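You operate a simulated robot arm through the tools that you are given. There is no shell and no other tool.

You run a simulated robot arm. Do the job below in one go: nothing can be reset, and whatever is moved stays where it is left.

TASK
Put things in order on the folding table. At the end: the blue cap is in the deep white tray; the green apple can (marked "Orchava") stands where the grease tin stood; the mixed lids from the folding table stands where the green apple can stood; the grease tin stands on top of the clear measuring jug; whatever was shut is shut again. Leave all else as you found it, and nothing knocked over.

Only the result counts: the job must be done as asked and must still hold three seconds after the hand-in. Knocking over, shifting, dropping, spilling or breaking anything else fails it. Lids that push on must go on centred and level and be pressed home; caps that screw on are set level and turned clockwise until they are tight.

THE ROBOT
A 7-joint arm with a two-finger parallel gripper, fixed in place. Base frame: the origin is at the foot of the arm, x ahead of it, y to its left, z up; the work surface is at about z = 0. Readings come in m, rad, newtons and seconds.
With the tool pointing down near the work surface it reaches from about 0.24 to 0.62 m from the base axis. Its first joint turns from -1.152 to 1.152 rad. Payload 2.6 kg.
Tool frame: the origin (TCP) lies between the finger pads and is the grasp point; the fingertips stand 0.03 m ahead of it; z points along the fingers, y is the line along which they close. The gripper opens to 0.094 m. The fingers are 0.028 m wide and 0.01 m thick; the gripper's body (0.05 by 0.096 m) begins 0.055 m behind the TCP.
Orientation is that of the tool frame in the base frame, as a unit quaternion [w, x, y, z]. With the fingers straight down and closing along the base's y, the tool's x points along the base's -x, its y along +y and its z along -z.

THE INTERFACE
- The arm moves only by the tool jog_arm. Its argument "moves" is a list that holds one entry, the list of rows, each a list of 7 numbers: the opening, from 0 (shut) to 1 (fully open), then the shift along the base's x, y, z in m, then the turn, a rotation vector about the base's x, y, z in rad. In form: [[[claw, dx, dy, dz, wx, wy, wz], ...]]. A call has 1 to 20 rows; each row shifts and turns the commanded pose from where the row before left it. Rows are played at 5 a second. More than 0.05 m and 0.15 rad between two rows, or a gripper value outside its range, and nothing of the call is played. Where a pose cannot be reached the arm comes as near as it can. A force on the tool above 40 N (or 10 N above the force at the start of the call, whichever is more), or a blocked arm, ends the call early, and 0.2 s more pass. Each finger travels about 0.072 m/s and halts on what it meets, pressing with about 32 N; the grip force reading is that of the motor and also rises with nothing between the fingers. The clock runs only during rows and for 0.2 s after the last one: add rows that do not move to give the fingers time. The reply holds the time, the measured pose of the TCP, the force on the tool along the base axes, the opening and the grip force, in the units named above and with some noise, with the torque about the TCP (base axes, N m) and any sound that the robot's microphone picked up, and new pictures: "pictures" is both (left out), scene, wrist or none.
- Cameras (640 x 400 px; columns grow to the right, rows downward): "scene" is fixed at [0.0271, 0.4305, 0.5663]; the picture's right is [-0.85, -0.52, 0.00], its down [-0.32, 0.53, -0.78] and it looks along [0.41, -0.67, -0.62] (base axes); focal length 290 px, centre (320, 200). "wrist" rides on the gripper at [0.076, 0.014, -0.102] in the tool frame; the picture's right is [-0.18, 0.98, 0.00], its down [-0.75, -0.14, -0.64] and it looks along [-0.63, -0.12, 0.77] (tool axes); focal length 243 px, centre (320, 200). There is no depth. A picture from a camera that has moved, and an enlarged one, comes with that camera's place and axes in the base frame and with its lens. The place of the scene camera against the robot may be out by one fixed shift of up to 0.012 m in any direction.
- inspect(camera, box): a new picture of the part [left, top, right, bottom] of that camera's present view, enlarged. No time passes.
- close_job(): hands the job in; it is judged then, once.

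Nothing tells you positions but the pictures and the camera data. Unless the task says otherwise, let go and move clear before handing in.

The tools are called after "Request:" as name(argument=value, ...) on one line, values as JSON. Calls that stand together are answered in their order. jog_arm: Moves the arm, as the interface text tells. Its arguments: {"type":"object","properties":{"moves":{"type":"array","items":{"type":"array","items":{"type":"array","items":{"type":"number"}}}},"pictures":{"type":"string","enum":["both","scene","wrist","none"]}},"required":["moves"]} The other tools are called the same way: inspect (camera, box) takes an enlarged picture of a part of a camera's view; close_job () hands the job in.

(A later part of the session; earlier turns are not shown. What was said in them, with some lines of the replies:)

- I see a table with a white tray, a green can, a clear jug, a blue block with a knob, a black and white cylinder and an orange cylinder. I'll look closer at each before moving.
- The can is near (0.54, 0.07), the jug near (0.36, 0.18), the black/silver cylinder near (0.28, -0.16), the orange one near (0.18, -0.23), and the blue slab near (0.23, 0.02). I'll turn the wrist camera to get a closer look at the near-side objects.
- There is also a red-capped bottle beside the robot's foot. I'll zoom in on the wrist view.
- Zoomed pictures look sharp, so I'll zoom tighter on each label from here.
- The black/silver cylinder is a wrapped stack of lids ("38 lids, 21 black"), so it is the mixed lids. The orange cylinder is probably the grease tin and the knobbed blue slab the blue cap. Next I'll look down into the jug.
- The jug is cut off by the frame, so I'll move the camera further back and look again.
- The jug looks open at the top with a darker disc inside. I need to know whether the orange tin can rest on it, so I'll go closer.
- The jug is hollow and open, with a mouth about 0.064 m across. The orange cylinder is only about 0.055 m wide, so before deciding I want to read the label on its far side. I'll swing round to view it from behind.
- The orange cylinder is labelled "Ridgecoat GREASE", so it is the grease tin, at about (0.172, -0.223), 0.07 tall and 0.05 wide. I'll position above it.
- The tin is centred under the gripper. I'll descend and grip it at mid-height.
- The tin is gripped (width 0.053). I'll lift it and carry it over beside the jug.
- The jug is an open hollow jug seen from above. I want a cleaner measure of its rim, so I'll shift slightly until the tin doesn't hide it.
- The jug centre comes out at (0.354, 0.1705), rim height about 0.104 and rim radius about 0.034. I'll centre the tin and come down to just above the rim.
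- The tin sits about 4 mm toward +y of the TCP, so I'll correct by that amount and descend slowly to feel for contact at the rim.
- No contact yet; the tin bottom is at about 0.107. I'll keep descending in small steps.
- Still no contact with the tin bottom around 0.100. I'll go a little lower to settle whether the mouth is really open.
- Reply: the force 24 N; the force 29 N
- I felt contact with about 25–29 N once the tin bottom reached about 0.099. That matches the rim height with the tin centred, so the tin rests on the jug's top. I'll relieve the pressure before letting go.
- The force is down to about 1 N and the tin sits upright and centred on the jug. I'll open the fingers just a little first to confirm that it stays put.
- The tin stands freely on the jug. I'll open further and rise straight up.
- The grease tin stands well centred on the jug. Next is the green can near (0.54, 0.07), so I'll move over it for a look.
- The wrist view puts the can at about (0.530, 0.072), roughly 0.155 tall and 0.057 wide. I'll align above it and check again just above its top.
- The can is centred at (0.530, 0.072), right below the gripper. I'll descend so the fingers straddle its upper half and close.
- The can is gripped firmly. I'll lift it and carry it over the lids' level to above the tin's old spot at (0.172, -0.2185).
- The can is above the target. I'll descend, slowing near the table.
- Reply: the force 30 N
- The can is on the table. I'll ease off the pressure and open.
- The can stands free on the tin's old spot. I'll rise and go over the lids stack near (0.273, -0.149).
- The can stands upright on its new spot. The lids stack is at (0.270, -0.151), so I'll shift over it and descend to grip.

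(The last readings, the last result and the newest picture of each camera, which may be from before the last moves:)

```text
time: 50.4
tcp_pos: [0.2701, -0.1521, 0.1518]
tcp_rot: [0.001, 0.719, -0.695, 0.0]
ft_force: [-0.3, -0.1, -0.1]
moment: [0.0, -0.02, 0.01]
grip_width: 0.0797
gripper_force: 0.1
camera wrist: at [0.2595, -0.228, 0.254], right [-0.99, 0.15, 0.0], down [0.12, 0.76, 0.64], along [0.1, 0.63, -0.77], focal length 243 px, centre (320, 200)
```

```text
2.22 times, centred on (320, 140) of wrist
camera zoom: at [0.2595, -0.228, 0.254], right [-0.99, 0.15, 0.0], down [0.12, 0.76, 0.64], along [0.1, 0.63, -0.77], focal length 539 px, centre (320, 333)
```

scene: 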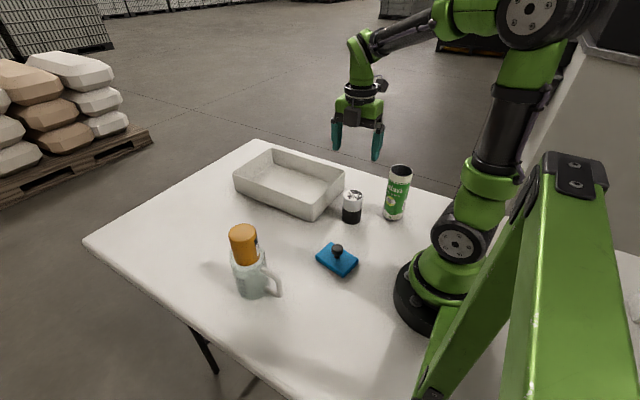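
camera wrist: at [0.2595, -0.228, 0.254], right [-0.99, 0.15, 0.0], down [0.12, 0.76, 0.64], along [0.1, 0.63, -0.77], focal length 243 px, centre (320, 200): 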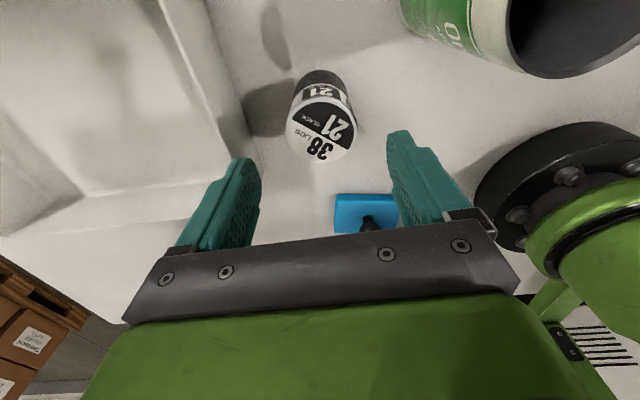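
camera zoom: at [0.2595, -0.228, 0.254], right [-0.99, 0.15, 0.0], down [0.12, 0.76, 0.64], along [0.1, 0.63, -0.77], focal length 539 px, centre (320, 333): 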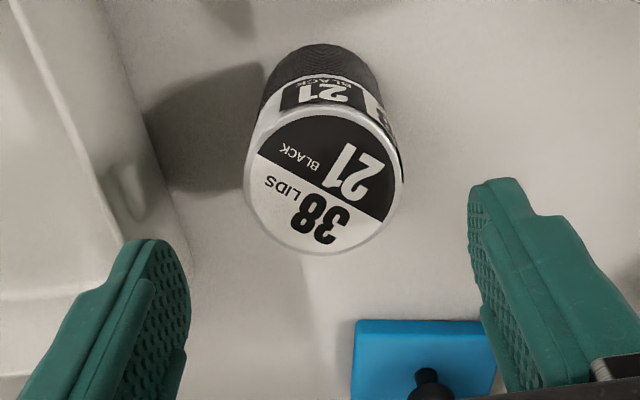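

Request:
jog_arm(moves=[[[0.85, -0.001, 0, -0.03, 0, 0, 0], [0.85, 0, 0, -0.03, 0, 0, 0], [0.85, 0, 0, -0.022, 0, 0, 0], [0.85, 0, 0, -0.014, 0, 0, 0], [0.85, 0, 0, 0, 0, 0, 0]]], pictures="wrist")

Request:
jog_arm(moves=[[[0.4, 0, 0, 0, 0, 0, 0], [0.4, 0, 0, 0, 0, 0, 0], [0.4, 0, 0, 0, 0, 0, 0], [0.4, 0, 0, 0, 0, 0, 0]]])

Request:
inspect(camera="wrist", box=[200, 50, 440, 250])

```text
time: 51.6
tcp_pos: [0.2707, -0.1529, 0.0555]
tcp_rot: [0.0, 0.719, -0.695, 0.0]
ft_force: [-0.3, 0.0, 0.6]
moment: [-0.01, 0.0, 0.04]
grip_width: 0.0799
gripper_force: 0.0
camera wrist: at [0.2591, -0.2282, 0.1581], right [-0.99, 0.15, 0.0], down [0.12, 0.76, 0.64], along [0.1, 0.63, -0.77], focal length 243 px, centre (320, 200)
```

wrist: 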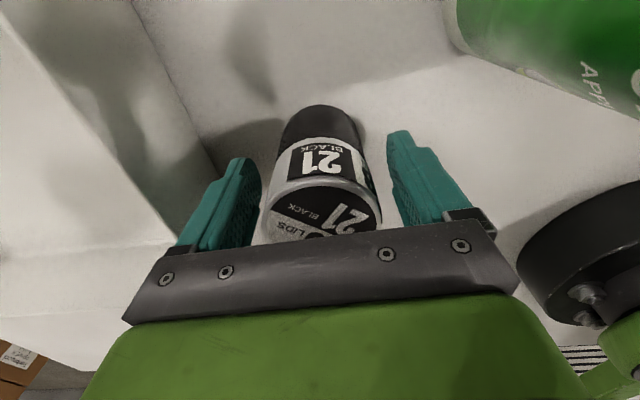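

```text
time: 52.6
tcp_pos: [0.2707, -0.1524, 0.055]
tcp_rot: [0.0, 0.719, -0.695, 0.0]
ft_force: [-0.4, 0.2, 0.3]
moment: [-0.02, 0.0, -0.03]
grip_width: 0.0536
gripper_force: 31.8
camera wrist: at [0.2592, -0.2282, 0.1585], right [-0.99, 0.15, 0.0], down [0.12, 0.76, 0.64], along [0.1, 0.63, -0.77], focal length 243 px, centre (320, 200)
```

scene: 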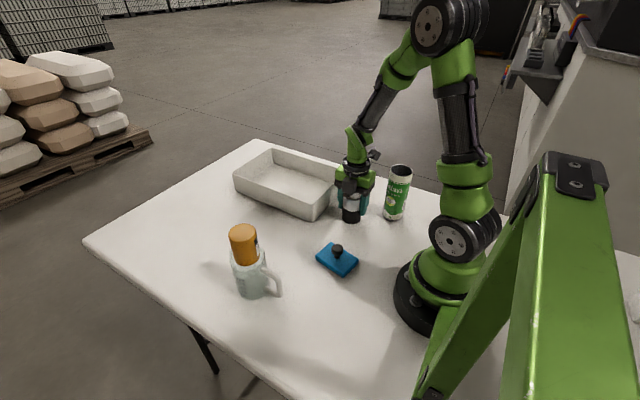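
wrist: 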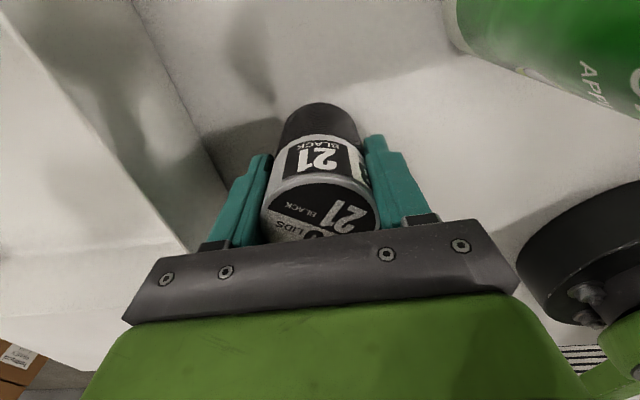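

```text
2.00 times, centred on (320, 150) of wrist
camera zoom: at [0.2592, -0.2282, 0.1585], right [-0.99, 0.15, 0.0], down [0.12, 0.76, 0.64], along [0.1, 0.63, -0.77], focal length 485 px, centre (320, 300)
```

zoom: 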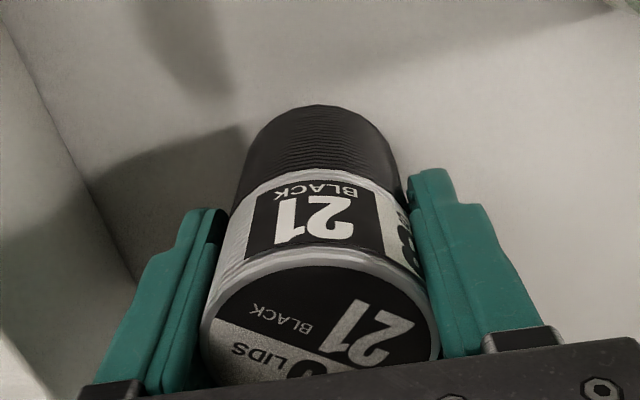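

The lids are gripped. I'll lift and carry them to the can's old spot at (0.5295, 0.072).

Request:
jog_arm(moves=[[[0.4, 0, 0, 0.015, 0, 0, 0], [0.4, 0, 0, 0.03, 0, 0, 0], [0.4, 0, 0, 0.04, 0, 0, 0], [0.4, 0, 0, 0.04, 0, 0, 0], [0.4, 0, 0, 0.04, 0, 0, 0], [0.4, 0, 0, 0.03, 0, 0, 0], [0.4, 0.0323, 0.0306, 0, 0, 0, 0], [0.4, 0.0323, 0.0306, 0, 0, 0, 0], [0.4, 0.0323, 0.0306, 0, 0, 0, 0], [0.4, 0.0323, 0.0306, 0, 0, 0, 0], [0.4, 0.0324, 0.0253, 0, 0, 0, 0], [0.4, 0.0324, 0.0253, 0, 0, 0, 0], [0.4, 0.0324, 0.0253, 0, 0, 0, 0], [0.4, 0.0324, 0.0253, 0, 0, 0, 0], [0.4, 0, 0, 0, 0, 0, 0], [0.4, 0, 0, 0, 0, 0, 0]]])

```text
time: 56.0
tcp_pos: [0.5309, 0.0713, 0.2526]
tcp_rot: [0.0, 0.719, -0.695, 0.001]
ft_force: [-0.7, 0.0, -0.6]
moment: [0.02, -0.01, 0.0]
grip_width: 0.0528
gripper_force: 32.2
camera wrist: at [0.5183, -0.0045, 0.3546], right [-0.99, 0.15, 0.0], down [0.12, 0.76, 0.64], along [0.1, 0.63, -0.77], focal length 243 px, centre (320, 200)
```

scene: 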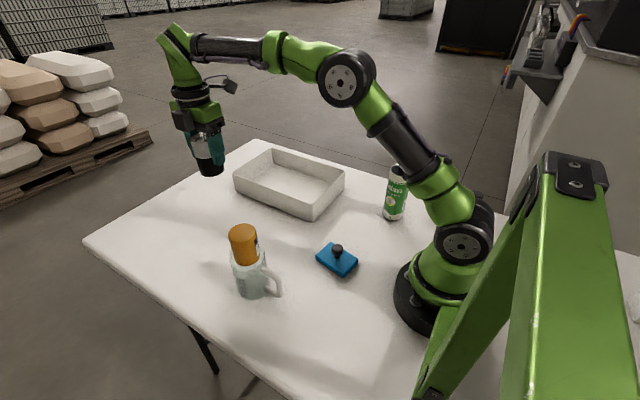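
wrist: 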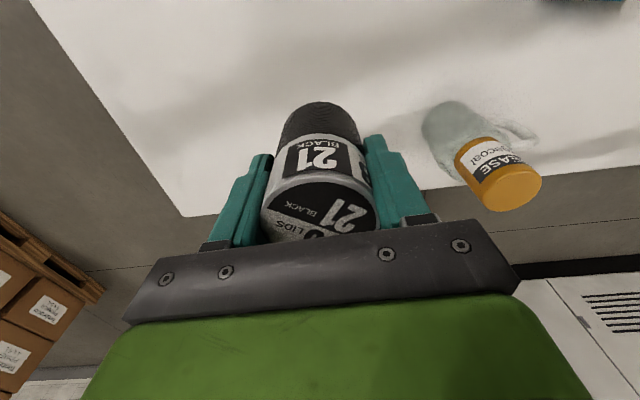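

Request:
jog_arm(moves=[[[0.4, -0.0005, 0, -0.035, 0, 0, 0], [0.4, 0, 0, -0.04, 0, 0, 0], [0.4, 0, 0, -0.04, 0, 0, 0], [0.4, 0, 0, -0.035, 0, 0, 0], [0.4, 0, 0, -0.025, 0, 0, 0], [0.4, 0, 0, -0.013, 0, 0, 0], [0.4, 0, 0, 0, 0, 0, 0], [0.4, 0, 0, 0, 0, 0, 0]]])

Request:
inspect(camera="scene", box=[150, 120, 290, 250])

```text
time: 57.8
tcp_pos: [0.5278, 0.0707, 0.063]
tcp_rot: [0.0, 0.719, -0.695, 0.0]
ft_force: [-0.6, 0.4, -0.9]
moment: [0.01, -0.01, 0.0]
grip_width: 0.0529
gripper_force: 32.5
camera wrist: at [0.5175, -0.0054, 0.1656], right [-0.99, 0.15, 0.0], down [0.12, 0.76, 0.64], along [0.1, 0.63, -0.77], focal length 243 px, centre (320, 200)
```

scene: 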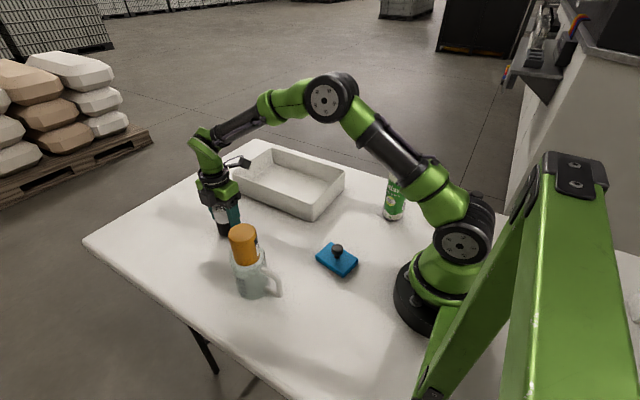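
wrist: 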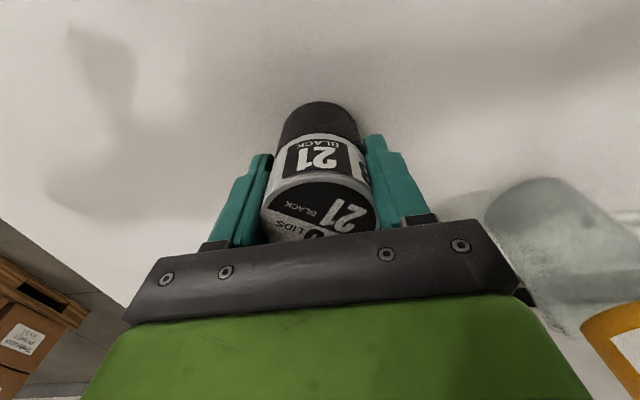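

```text
3.08 times, centred on (220, 185) of scene
camera zoom: at [0.0271, 0.4305, 0.5663], right [-0.85, -0.52, 0.0], down [-0.32, 0.53, -0.78], along [0.41, -0.67, -0.62], focal length 894 px, centre (628, 246)
```

zoom: 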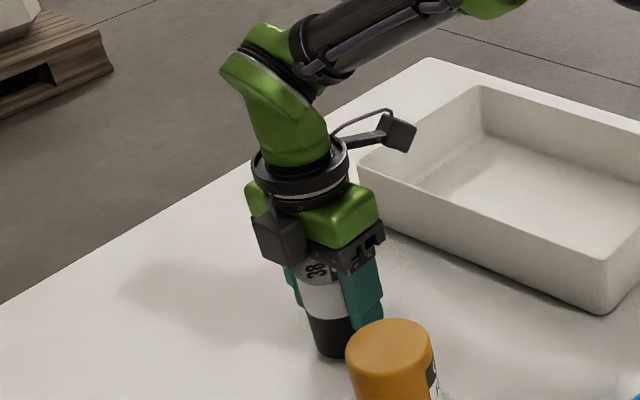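

Request:
jog_arm(moves=[[[0.4, 0, 0, -0.003, 0, 0, 0], [0.4, 0, 0, -0.002, 0, 0, 0], [0.4, 0, 0, 0, 0, 0, 0]]], pictures="none")

Request:
jog_arm(moves=[[[0.4, 0, 0, -0.0015, 0, 0, 0], [0.4, 0, 0, 0, 0, 0, 0]]], pictures="none")

Request:
jog_arm(moves=[[[0.4, 0, 0, -0.001, 0, 0, 0], [0.4, 0, 0, 0, 0, 0, 0]]], pictures="none")

```text
time: 58.6
tcp_pos: [0.5288, 0.0702, 0.0577]
tcp_rot: [0.0, 0.72, -0.694, 0.0]
ft_force: [-0.7, 1.1, -1.1]
moment: [0.02, 0.01, -0.02]
grip_width: 0.0525
gripper_force: 31.8
```

```text
time: 59.2
tcp_pos: [0.5273, 0.0702, 0.0576]
tcp_rot: [0.0, 0.72, -0.694, 0.0]
ft_force: [0.0, -0.3, -1.9]
moment: [0.01, -0.06, -0.02]
grip_width: 0.0527
gripper_force: 32.0
```

```text
time: 59.8
tcp_pos: [0.5284, 0.0709, 0.0556]
tcp_rot: [0.0, 0.719, -0.695, 0.0]
ft_force: [0.1, 0.0, -0.8]
moment: [0.01, -0.05, 0.01]
grip_width: 0.0524
gripper_force: 31.6
```

Request:
jog_arm(moves=[[[0.4, 0, 0, -0.001, 0, 0, 0], [0.4, 0, 0, 0, 0, 0, 0]]], pictures="none")

Request:
jog_arm(moves=[[[0.4, 0, 0, -0.001, 0, 0, 0], [0.4, 0, 0, 0, 0, 0, 0]]], pictures="none")

```text
time: 60.4
tcp_pos: [0.5287, 0.0702, 0.0568]
tcp_rot: [0.0, 0.719, -0.695, 0.0]
ft_force: [-3.2, -0.4, 6.8]
moment: [-0.05, 0.17, -0.02]
grip_width: 0.0524
gripper_force: 32.1
```

```text
time: 61.0
tcp_pos: [0.5288, 0.0716, 0.056]
tcp_rot: [0.0, 0.719, -0.695, 0.0]
ft_force: [-6.2, -2.2, 21.0]
moment: [-0.13, 0.47, -0.03]
grip_width: 0.0529
gripper_force: 32.1
```

The lids touch the table. I'll ease up and release.

Request:
jog_arm(moves=[[[0.4, 0, 0, 0.001, 0, 0, 0], [0.4, 0, 0, 0.0003, 0, 0, 0], [0.4, 0, 0, 0, 0, 0, 0]]], pictures="none")

Request:
jog_arm(moves=[[[0.58, 0, 0, 0, 0, 0, 0], [0.64, 0, 0, 0, 0, 0, 0], [0.7, 0, 0, 0, 0, 0, 0], [0.8, 0, 0, 0, 0, 0, 0], [0.8, 0, 0, 0, 0, 0, 0]]])

Request:
inspect(camera="scene", box=[150, 120, 290, 250])

```text
time: 61.8
tcp_pos: [0.5292, 0.0721, 0.0548]
tcp_rot: [0.0, 0.719, -0.695, 0.0]
ft_force: [-1.7, -0.1, 17.7]
moment: [-0.09, 0.1, 0.02]
grip_width: 0.0528
gripper_force: 32.1
```

```text
time: 63.0
tcp_pos: [0.5292, 0.0715, 0.0554]
tcp_rot: [0.0, 0.719, -0.695, 0.0]
ft_force: [0.9, 0.0, 0.0]
moment: [-0.02, 0.02, -0.01]
grip_width: 0.0753
gripper_force: 0.1
camera wrist: at [0.5177, -0.0049, 0.1574], right [-0.99, 0.15, 0.0], down [0.12, 0.76, 0.64], along [0.1, 0.63, -0.77], focal length 243 px, centre (320, 200)
```

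scene: 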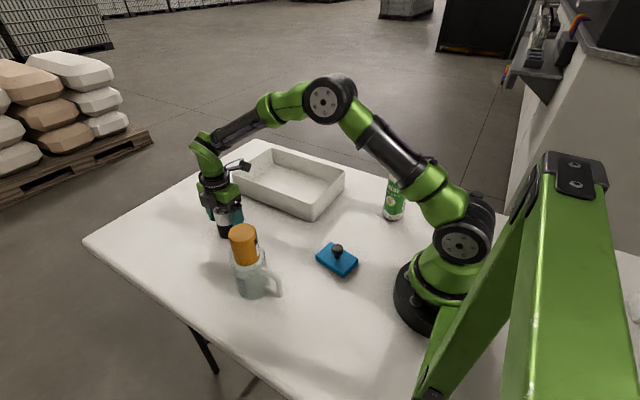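
wrist: 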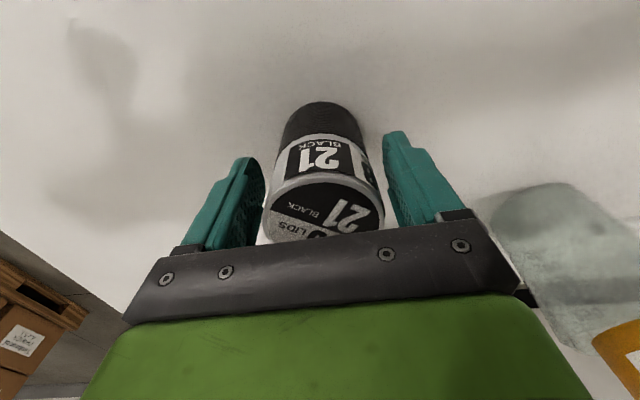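

```text
3.08 times, centred on (220, 185) of scene
camera zoom: at [0.0271, 0.4305, 0.5663], right [-0.85, -0.52, 0.0], down [-0.32, 0.53, -0.78], along [0.41, -0.67, -0.62], focal length 894 px, centre (628, 246)
```

zoom: 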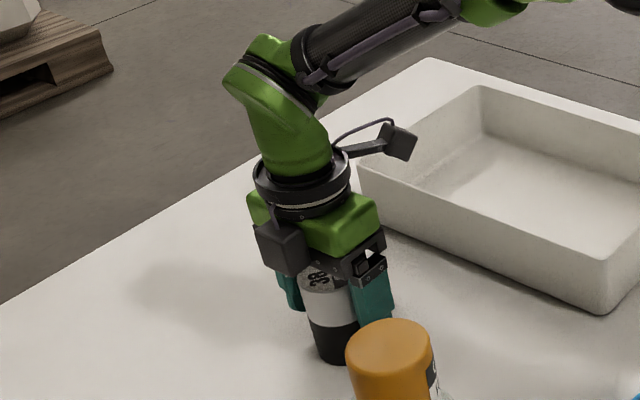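

The lids stand on the can's old spot. I'll rise clear and move toward the blue cap for a close look.

Request:
jog_arm(moves=[[[0.85, 0, 0, 0, 0, 0, 0], [0.85, 0, 0, 0.025, 0, 0, 0], [0.85, 0, 0, 0.04, 0, 0, 0], [0.85, 0, 0, 0.045, 0, 0, 0], [0.85, 0, 0, 0.045, 0, 0, 0], [0.85, 0, 0, 0.04, 0, 0, 0], [0.85, -0.035, -0.015, 0, 0, 0, 0], [0.85, -0.04, -0.015, 0, 0, 0, 0], [0.85, -0.04, -0.015, 0, 0, 0, 0], [0.85, -0.04, -0.015, 0, 0, 0, 0], [0.85, -0.04, -0.01, 0, 0, 0, 0], [0.85, -0.04, 0, 0, 0, 0, 0], [0.85, -0.035, 0, 0, 0, 0, 0], [0.85, -0.01, 0, 0, 0, 0, 0], [0.85, 0, 0, 0, 0, 0, 0]]])

Request:
inspect(camera="wrist", box=[230, 0, 430, 150])

Request:
inspect(camera="scene", box=[180, 140, 300, 310])

```text
time: 66.2
tcp_pos: [0.2474, 0.0016, 0.2498]
tcp_rot: [0.0, 0.719, -0.695, 0.0]
ft_force: [-0.5, -0.6, 0.5]
moment: [-0.02, -0.03, 0.01]
grip_width: 0.0802
gripper_force: 0.1
camera wrist: at [0.2366, -0.0745, 0.3522], right [-0.99, 0.15, 0.0], down [0.12, 0.76, 0.64], along [0.1, 0.63, -0.77], focal length 243 px, centre (320, 200)
```

scene: 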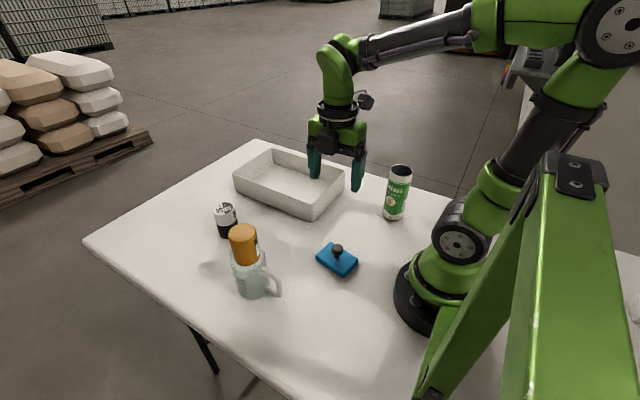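
wrist: 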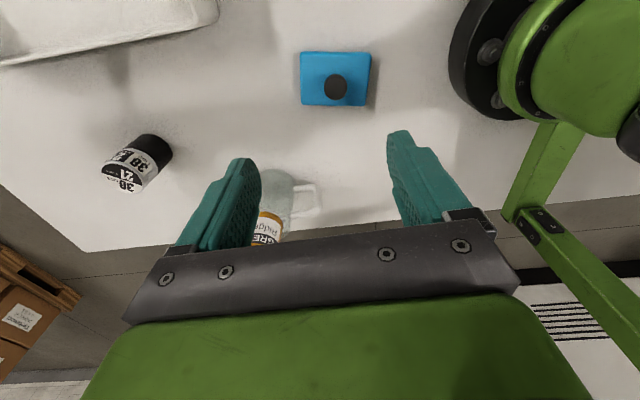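

```text
2.67 times, centred on (330, 75) of wrist
camera zoom: at [0.2366, -0.0745, 0.3522], right [-0.99, 0.15, 0.0], down [0.12, 0.76, 0.64], along [0.1, 0.63, -0.77], focal length 647 px, centre (293, 533)
```

zoom: 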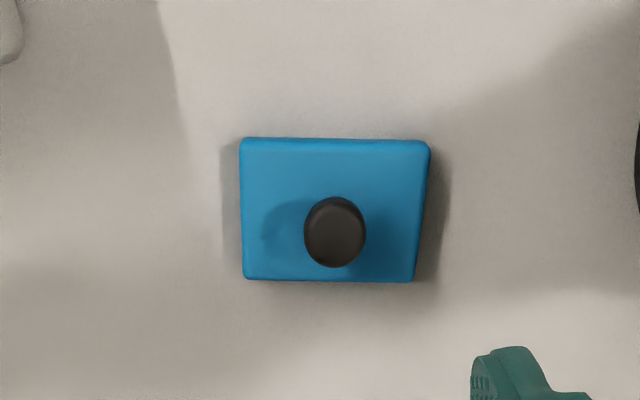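

```text
2.35 times, centred on (240, 225) of scene
camera zoom: at [0.027, 0.4305, 0.5663], right [-0.85, -0.52, 0.0], down [-0.32, 0.53, -0.78], along [0.41, -0.67, -0.62], focal length 684 px, centre (508, 141)
```

zoom: 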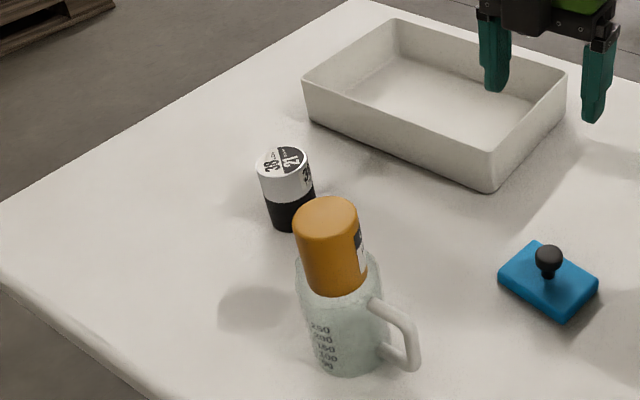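

All placed objects are fine. The blue cap centre is at (0.2305, 0.0105), right at the inner reach limit, so I'll move above its knob and see whether the arm can get there.

Request:
jog_arm(moves=[[[0.85, -0.008, 0.004, -0.04, 0, 0, 0], [0.85, -0.009, 0.005, -0.04, 0, 0, 0], [0.85, 0, 0, -0.04, 0, 0, 0], [0.85, 0, 0, 0, 0, 0, 0], [0.85, 0, 0, 0, 0, 0, 0]]])

Request:
inspect(camera="wrist", box=[200, 30, 440, 230])

```text
time: 67.4
tcp_pos: [0.2315, 0.0102, 0.1309]
tcp_rot: [0.0, 0.719, -0.695, 0.0]
ft_force: [-0.7, 0.5, 0.2]
moment: [-0.01, 0.01, -0.01]
grip_width: 0.0803
gripper_force: 0.0
camera wrist: at [0.2208, -0.0656, 0.2332], right [-0.99, 0.15, 0.0], down [0.12, 0.76, 0.64], along [0.1, 0.63, -0.77], focal length 243 px, centre (320, 200)
```

scene: 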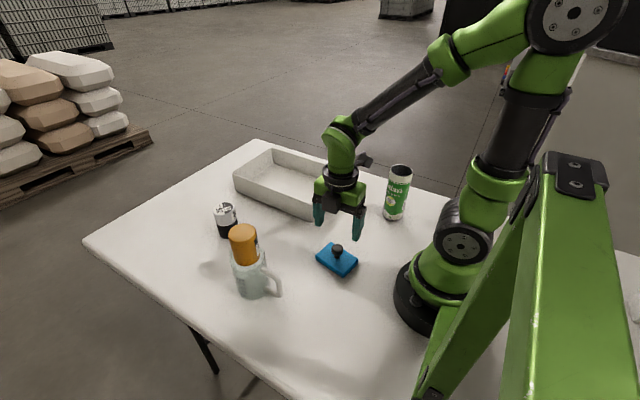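
wrist: 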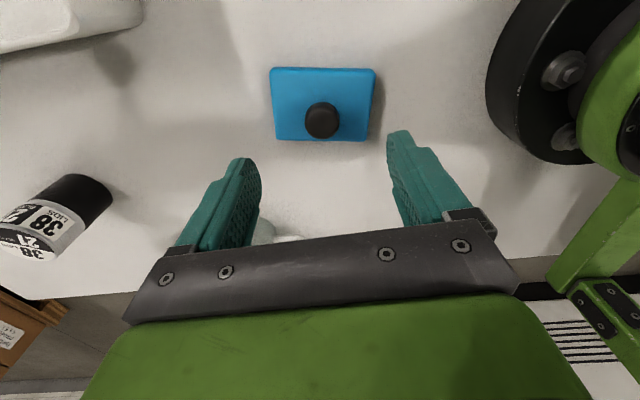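

```text
2.00 times, centred on (320, 130) of wrist
camera zoom: at [0.2208, -0.0656, 0.2332], right [-0.99, 0.15, 0.0], down [0.12, 0.76, 0.64], along [0.1, 0.63, -0.77], focal length 485 px, centre (320, 340)
```

zoom: 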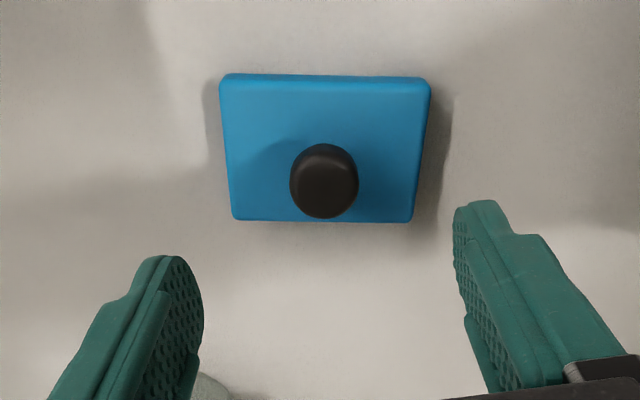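

The arm reaches it. I'll descend so the fingertips stay just above the slab and grip the knob.

Request:
jog_arm(moves=[[[0.85, -0.001, 0, -0.03, 0, 0, 0], [0.85, 0, 0, -0.025, 0, 0, 0], [0.85, 0, 0, -0.015, 0, 0, 0], [0.85, 0, 0, -0.008, 0, 0, 0], [0.85, 0, 0, 0, 0, 0, 0], [0.85, 0, 0, 0, 0, 0, 0]]])

Request:
inspect(camera="wrist", box=[200, 50, 440, 250])

Request:
inspect(camera="scene", box=[290, 180, 390, 280])

```text
time: 68.8
tcp_pos: [0.2308, 0.0106, 0.0526]
tcp_rot: [0.001, 0.719, -0.695, 0.0]
ft_force: [-0.2, -0.7, 0.1]
moment: [0.01, -0.03, 0.04]
grip_width: 0.0801
gripper_force: 0.1
camera wrist: at [0.2197, -0.0659, 0.1553], right [-0.99, 0.15, 0.0], down [0.12, 0.76, 0.64], along [0.1, 0.63, -0.77], focal length 243 px, centre (320, 200)
```

scene: 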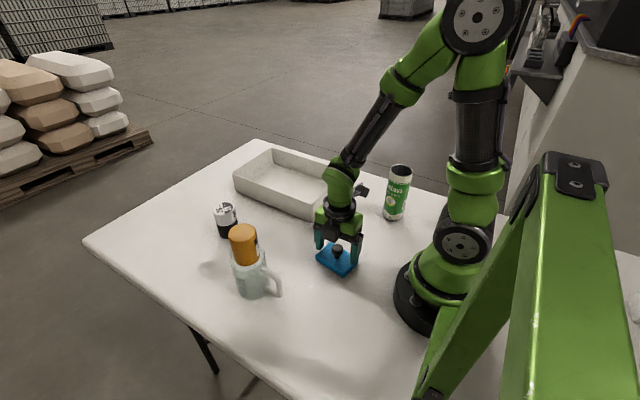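
wrist: 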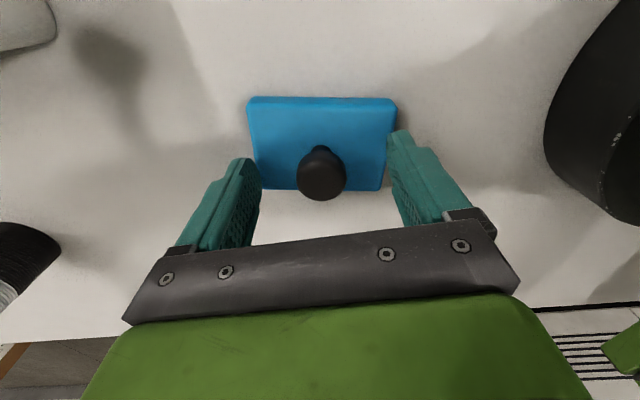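

```text
2.00 times, centred on (320, 150) of wrist
camera zoom: at [0.2197, -0.0659, 0.1553], right [-0.99, 0.15, 0.0], down [0.12, 0.76, 0.64], along [0.1, 0.63, -0.77], focal length 485 px, centre (320, 300)
```

zoom: 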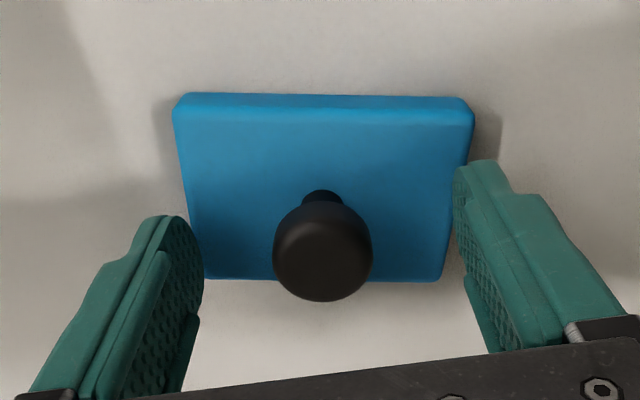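

```text
4.00 times, centred on (340, 230) of scene
camera zoom: at [0.0271, 0.4305, 0.5663], right [-0.85, -0.52, 0.0], down [-0.32, 0.53, -0.78], along [0.41, -0.67, -0.62], focal length 1162 px, centre (240, 80)
```

zoom: 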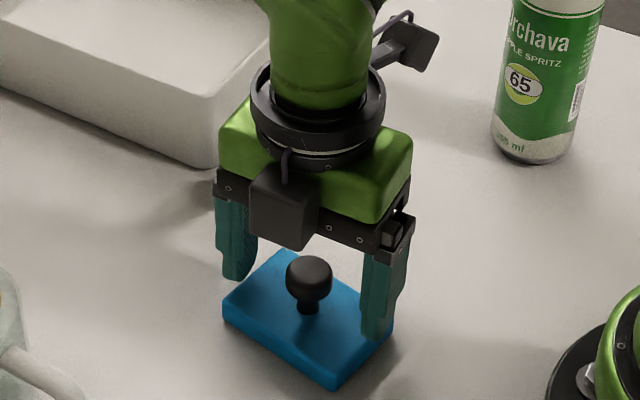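

Request:
jog_arm(moves=[[[0.1, 0, 0, 0, 0, 0, 0], [0.1, 0, 0, 0, 0, 0, 0], [0.1, 0, 0, 0, 0, 0, 0], [0.1, 0, 0, 0, 0, 0, 0], [0.1, 0, 0, 0, 0, 0, 0]]])

Request:
inspect(camera="wrist", box=[200, 50, 440, 250])

```text
time: 70.0
tcp_pos: [0.2313, 0.0098, 0.0515]
tcp_rot: [0.0, 0.719, -0.695, 0.0]
ft_force: [0.0, 0.5, 0.5]
moment: [-0.01, 0.0, 0.02]
grip_width: 0.0262
gripper_force: 32.3
camera wrist: at [0.2198, -0.0659, 0.1554], right [-0.99, 0.15, 0.0], down [0.12, 0.76, 0.64], along [0.1, 0.63, -0.77], focal length 243 px, centre (320, 200)
```

scene: 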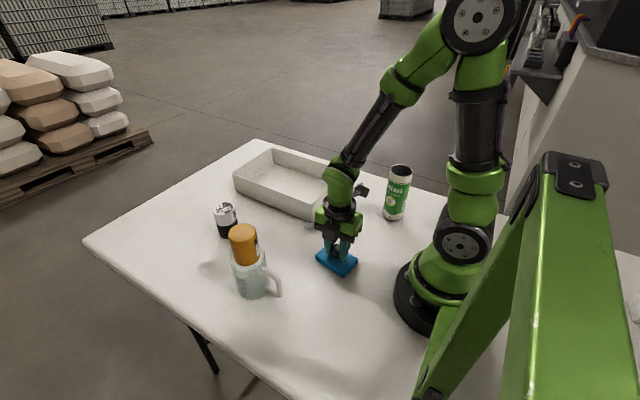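
wrist: 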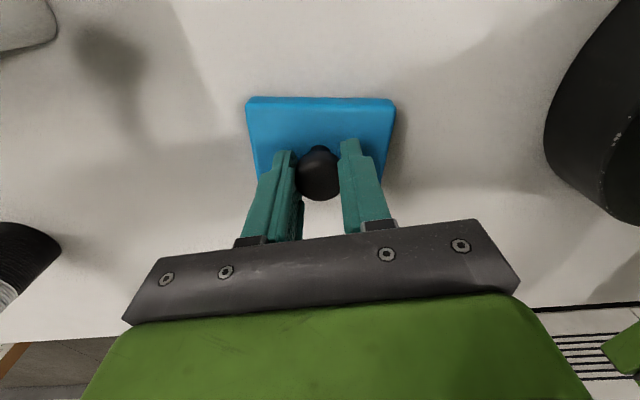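

```text
2.00 times, centred on (320, 150) of wrist
camera zoom: at [0.2198, -0.0659, 0.1554], right [-0.99, 0.15, 0.0], down [0.12, 0.76, 0.64], along [0.1, 0.63, -0.77], focal length 485 px, centre (320, 300)
```

zoom: 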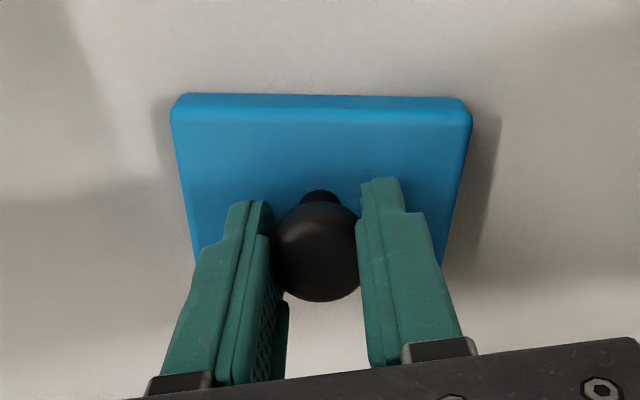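

The knob is held. I'll lift a little to check the cap comes up with it.

Request:
jog_arm(moves=[[[0.1, 0, 0, 0.01, 0, 0, 0], [0.1, 0, 0, 0.02, 0, 0, 0], [0.1, 0, 0, 0.03, 0, 0, 0], [0.1, 0, 0, 0, 0, 0, 0]]])

Request:
inspect(camera="scene", box=[280, 170, 400, 290])

```text
time: 71.0
tcp_pos: [0.2298, 0.0101, 0.1123]
tcp_rot: [0.001, 0.719, -0.695, 0.0]
ft_force: [0.1, -0.2, -1.5]
moment: [0.03, 0.0, 0.0]
grip_width: 0.0261
gripper_force: 31.8
camera wrist: at [0.2194, -0.0659, 0.2153], right [-0.99, 0.15, 0.0], down [0.12, 0.76, 0.64], along [0.1, 0.63, -0.77], focal length 243 px, centre (320, 200)
```

scene: 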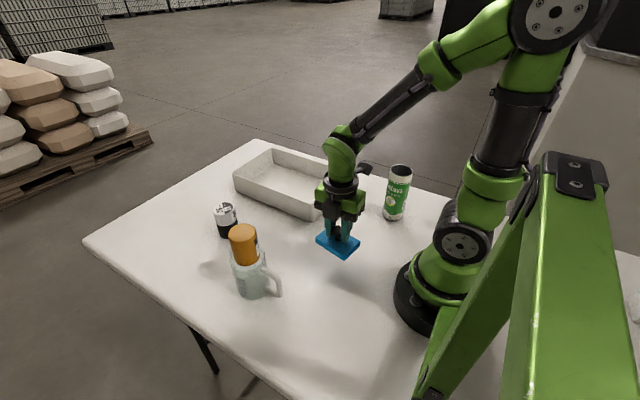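
wrist: 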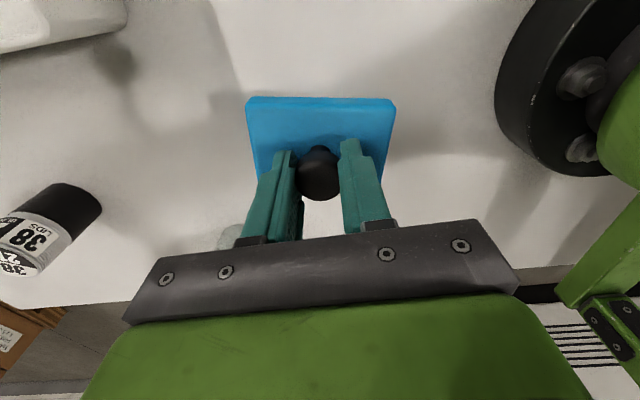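

```text
3.33 times, centred on (340, 230) of scene
camera zoom: at [0.0271, 0.4305, 0.5663], right [-0.85, -0.52, 0.0], down [-0.32, 0.53, -0.78], along [0.41, -0.67, -0.62], focal length 968 px, centre (253, 100)
```

zoom: 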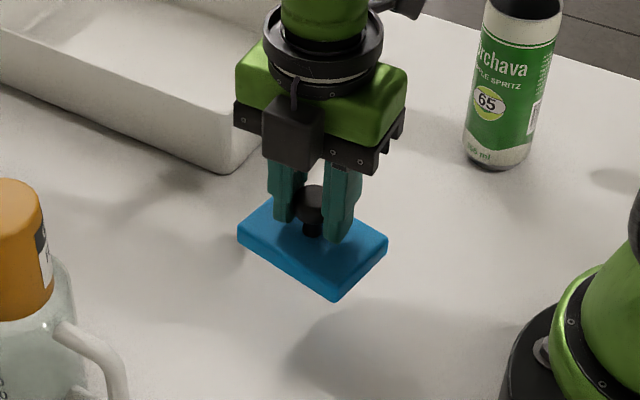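

The cap lifted cleanly and is level. I'll carry it over the tray.

Request:
jog_arm(moves=[[[0.1, 0, 0, 0.035, 0, 0, 0], [0.1, 0, 0, 0.04, 0, 0, 0], [0.1, 0, 0, 0.035, 0, 0, 0], [0.1, 0.0313, -0.0238, 0, 0, 0, 0], [0.1, 0.0313, -0.0238, 0, 0, 0, 0], [0.1, 0.0313, -0.0238, 0, 0, 0, 0], [0.1, 0.0313, -0.0238, 0, 0, 0, 0], [0.1, 0.0313, -0.0238, 0, 0, 0, 0], [0.1, 0.0313, -0.0238, 0, 0, 0, 0], [0.1, 0.0313, -0.0238, 0, 0, 0, 0], [0.1, 0.0313, -0.0238, 0, 0, 0, 0], [0.1, 0, 0, 0, 0, 0, 0], [0.1, 0, 0, 0, 0, 0, 0]]])

Request:
inspect(camera="scene", box=[220, 80, 360, 230])

```text
time: 73.8
tcp_pos: [0.482, -0.1801, 0.2228]
tcp_rot: [0.0, 0.719, -0.695, 0.0]
ft_force: [-1.2, 0.1, -1.2]
moment: [0.0, 0.02, -0.01]
grip_width: 0.0265
gripper_force: 32.6
camera wrist: at [0.4709, -0.2565, 0.3247], right [-0.99, 0.15, 0.0], down [0.12, 0.76, 0.64], along [0.1, 0.63, -0.77], focal length 243 px, centre (320, 200)
```

scene: 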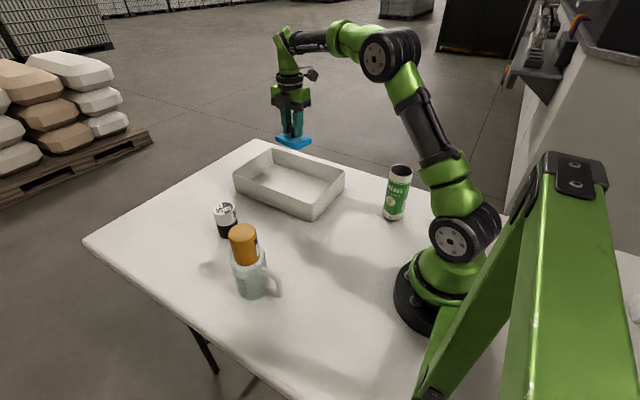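
wrist: 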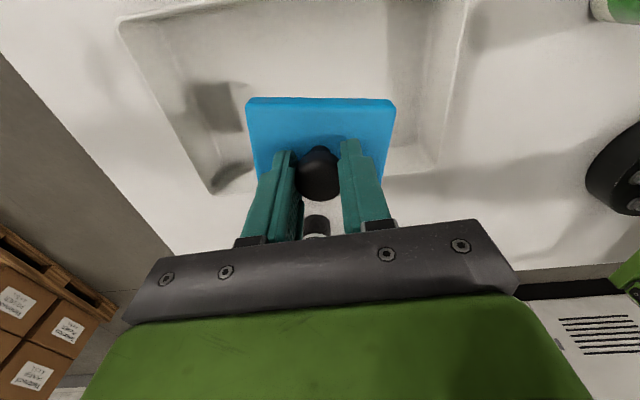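

```text
2.67 times, centred on (290, 155) of scene
camera zoom: at [0.0271, 0.4304, 0.5663], right [-0.85, -0.52, 0.0], down [-0.32, 0.53, -0.78], along [0.41, -0.67, -0.62], focal length 775 px, centre (400, 320)
```

zoom: 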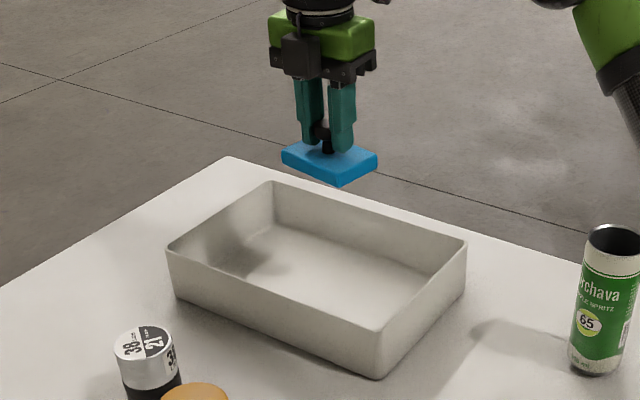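

The cap is over the middle of the tray. I'll lower it inside, slowing near the floor.

Request:
jog_arm(moves=[[[0.1, 0, 0, -0.035, 0, 0, 0], [0.1, 0, 0, -0.04, 0, 0, 0], [0.1, 0, 0, -0.035, 0, 0, 0], [0.1, 0, 0, -0.025, 0, 0, 0], [0.1, 0, 0, -0.016, 0, 0, 0], [0.1, 0, 0, 0, 0, 0, 0], [0.1, 0, 0, 0, 0, 0, 0]]])

Request:
inspect(camera="scene", box=[220, 110, 360, 230])

```text
time: 75.4
tcp_pos: [0.4806, -0.1791, 0.0715]
tcp_rot: [-0.001, 0.719, -0.695, 0.0]
ft_force: [-0.3, -0.4, -0.6]
moment: [-0.03, -0.01, 0.02]
grip_width: 0.0259
gripper_force: 31.8
camera wrist: at [0.47, -0.2561, 0.1738], right [-0.99, 0.15, 0.0], down [0.12, 0.76, 0.64], along [0.1, 0.64, -0.77], focal length 243 px, centre (320, 200)
```

scene: 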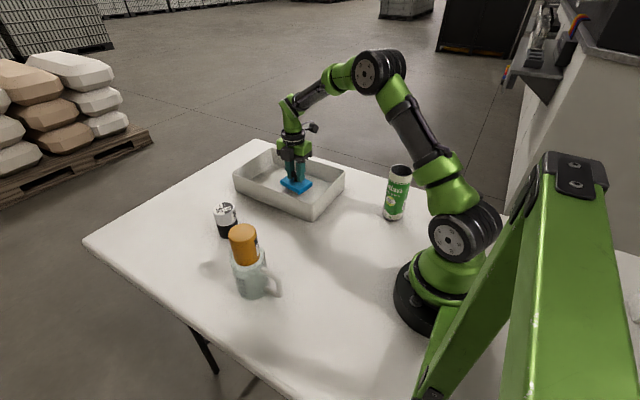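
wrist: 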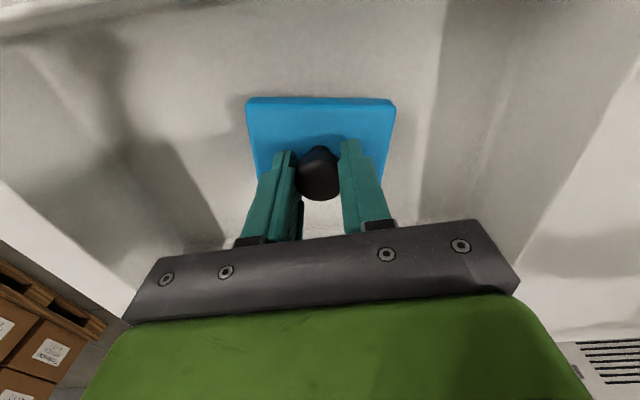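

```text
3.33 times, centred on (290, 170) of scene
camera zoom: at [0.0271, 0.4305, 0.5663], right [-0.85, -0.52, 0.0], down [-0.32, 0.53, -0.78], along [0.41, -0.67, -0.62], focal length 968 px, centre (420, 300)
```

zoom: 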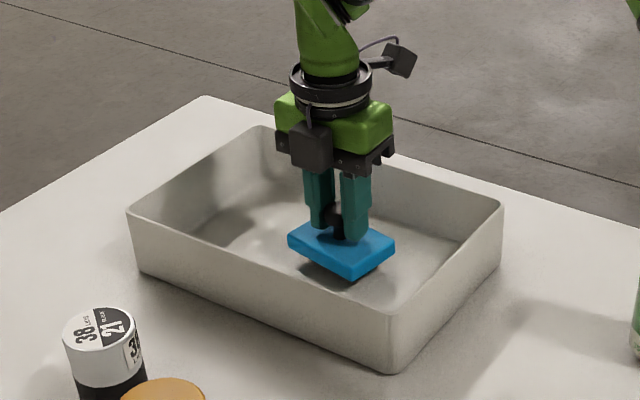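

Request:
jog_arm(moves=[[[0.1, 0, 0, -0.004, 0, 0, 0], [0.1, 0, 0, -0.003, 0, 0, 0], [0.1, 0, 0, 0, 0, 0, 0]]], pictures="none")

Request:
jog_arm(moves=[[[0.1, 0, 0, -0.002, 0, 0, 0], [0.1, 0, 0, -0.002, 0, 0, 0], [0.1, 0, 0, 0, 0, 0, 0]]], pictures="none")

Request:
jog_arm(moves=[[[0.1, 0, 0, -0.0015, 0, 0, 0], [0.1, 0, 0, 0, 0, 0, 0]]], pictures="none")

```text
time: 76.2
tcp_pos: [0.4804, -0.1797, 0.0641]
tcp_rot: [-0.001, 0.719, -0.694, 0.0]
ft_force: [-0.2, 0.0, 0.3]
moment: [-0.02, -0.02, 0.03]
grip_width: 0.0262
gripper_force: 32.0
```

```text
time: 77.0
tcp_pos: [0.4813, -0.1804, 0.0589]
tcp_rot: [0.0, 0.72, -0.694, 0.0]
ft_force: [-0.6, -0.1, -0.3]
moment: [-0.01, 0.01, -0.01]
grip_width: 0.0263
gripper_force: 32.2
```

```text
time: 77.6
tcp_pos: [0.4813, -0.1797, 0.0578]
tcp_rot: [0.0, 0.719, -0.695, 0.001]
ft_force: [1.2, -0.5, 0.0]
moment: [0.03, -0.01, 0.0]
grip_width: 0.0263
gripper_force: 31.8
```

Request:
jog_arm(moves=[[[0.1, 0, 0, -0.0015, 0, 0, 0], [0.1, 0, 0, 0, 0, 0, 0]]], pictures="none")

Request:
jog_arm(moves=[[[0.1, 0, 0, -0.001, 0, 0, 0], [0.1, 0, 0, 0, 0, 0, 0]]], pictures="none")

```text
time: 78.2
tcp_pos: [0.4813, -0.1801, 0.0574]
tcp_rot: [0.0, 0.719, -0.695, -0.001]
ft_force: [0.3, -0.4, 0.1]
moment: [0.01, 0.01, -0.02]
grip_width: 0.0263
gripper_force: 32.1
```

```text
time: 78.8
tcp_pos: [0.4821, -0.1804, 0.0557]
tcp_rot: [0.0, 0.719, -0.695, 0.0]
ft_force: [-3.0, 0.5, 5.7]
moment: [0.09, 0.05, -0.04]
grip_width: 0.0262
gripper_force: 32.1
```

The cap rests on the tray floor. I'll open and rise straight up.

Request:
jog_arm(moves=[[[0.35, 0, 0, 0, 0, 0, 0], [0.5, 0, 0, 0, 0, 0, 0], [0.65, 0, 0, 0, 0, 0, 0], [0.65, 0, 0, 0, 0, 0, 0], [0.65, 0, 0, 0.02, 0, 0, 0], [0.65, 0, 0, 0.03, 0, 0, 0], [0.65, 0, 0, 0.04, 0, 0, 0], [0.65, 0, 0, 0.045, 0, 0, 0], [0.65, 0, 0, 0.045, 0, 0, 0], [0.65, 0, 0, 0.03, 0, 0, 0], [0.65, -0.03, 0.02, 0.01, 0, 0, 0], [0.65, -0.03, 0.02, 0.01, 0, 0, 0], [0.65, 0, 0, 0, 0, 0, 0]]])

Request:
inspect(camera="scene", box=[220, 110, 360, 230])

Request:
inspect(camera="scene", box=[190, 170, 310, 310])

Request:
inspect(camera="scene", box=[330, 140, 450, 240])

```text
time: 81.6
tcp_pos: [0.4216, -0.1386, 0.2863]
tcp_rot: [-0.001, 0.72, -0.694, 0.0]
ft_force: [0.3, 0.5, 0.2]
moment: [0.03, 0.0, -0.02]
grip_width: 0.0611
gripper_force: 0.1
camera wrist: at [0.4095, -0.2155, 0.3885], right [-0.99, 0.15, 0.0], down [0.12, 0.76, 0.64], along [0.1, 0.64, -0.77], focal length 243 px, centre (320, 200)
```

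scene: 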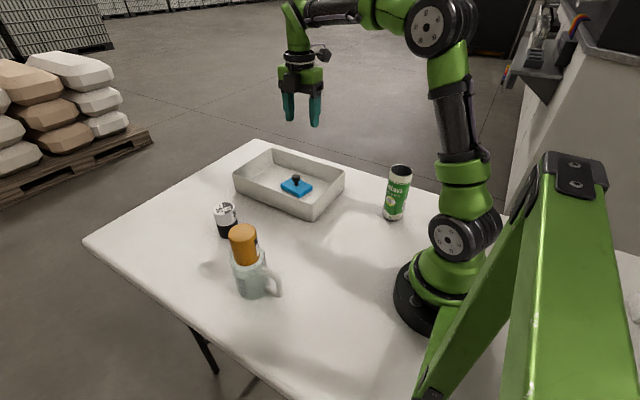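
wrist: 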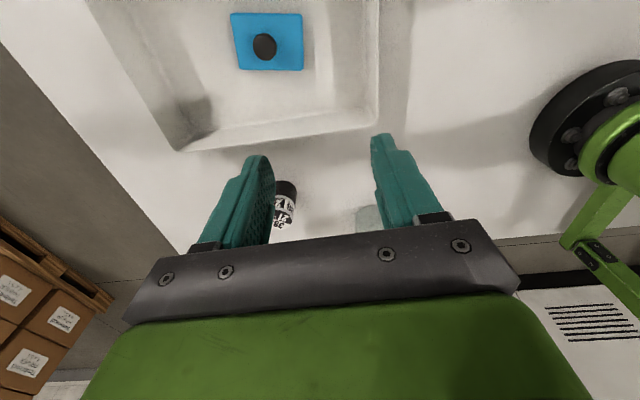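

```text
3.33 times, centred on (290, 170) of scene
camera zoom: at [0.027, 0.4305, 0.5663], right [-0.85, -0.52, 0.0], down [-0.32, 0.53, -0.78], along [0.41, -0.67, -0.62], focal length 968 px, centre (420, 300)
```

zoom: 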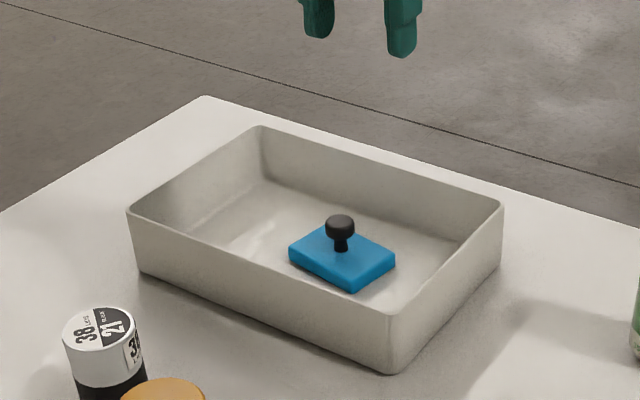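

```text
2.86 times, centred on (250, 240) of scene
camera zoom: at [0.027, 0.4305, 0.5663], right [-0.85, -0.52, 0.0], down [-0.32, 0.53, -0.78], along [0.41, -0.67, -0.62], focal length 830 px, centre (520, 86)
```

zoom: 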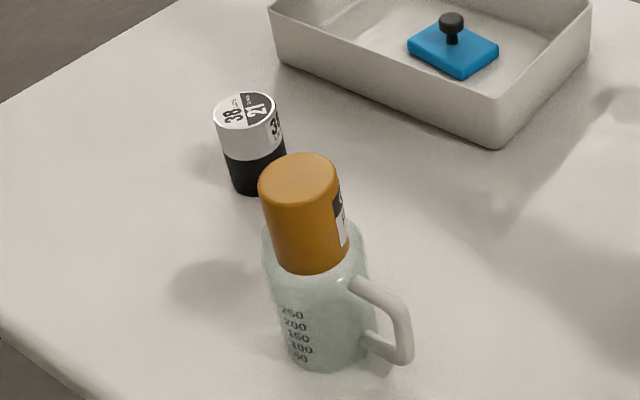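

```text
4.00 times, centred on (390, 190) of scene
camera zoom: at [0.027, 0.4305, 0.5663], right [-0.85, -0.52, 0.0], down [-0.32, 0.53, -0.78], along [0.41, -0.67, -0.62], focal length 1162 px, centre (40, 240)
```

zoom: 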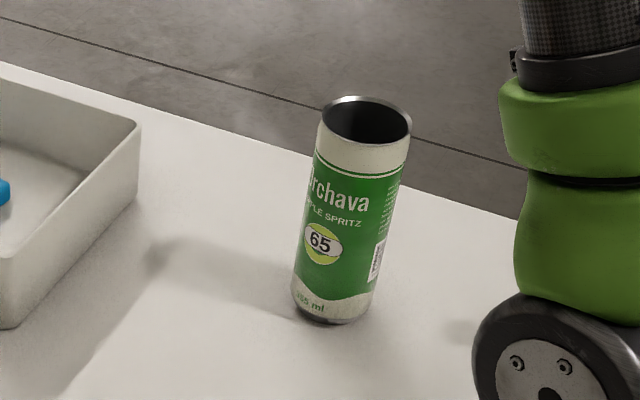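

The blue cap lies in the tray and the can stands upright where the tin was. The lids stand where the can was, and the tin sits on the jug. The tray and jug haven't moved, nothing was left open, and the gripper is clear, so I'm handing in.

Request:
close_job()

```text
The job is handed in.
```

I've handed the job in with everything placed as you asked. I checked it in the last camera views, but I don't have the judge's result.

- **Blue cap:** it lies level on the floor of the deep white tray. I took the blue slab with the black knob to be the blue cap, as nothing else blue was within the arm's reach.
- **Green apple can:** it stands upright where the grease tin stood, to within a few millimetres.
- **Mixed lids:** the wrapped stack stands where the can stood.
- **Grease tin:** it stands upright and centred on the measuring jug. The jug looks open and the tin is narrower than its mouth. But the tin met a firm stop at rim height and stayed put once released.

I found nothing that had to be opened or shut again. The jug and tray were where I found them, nothing was knocked over, and the gripper was clear of everything at hand-in.
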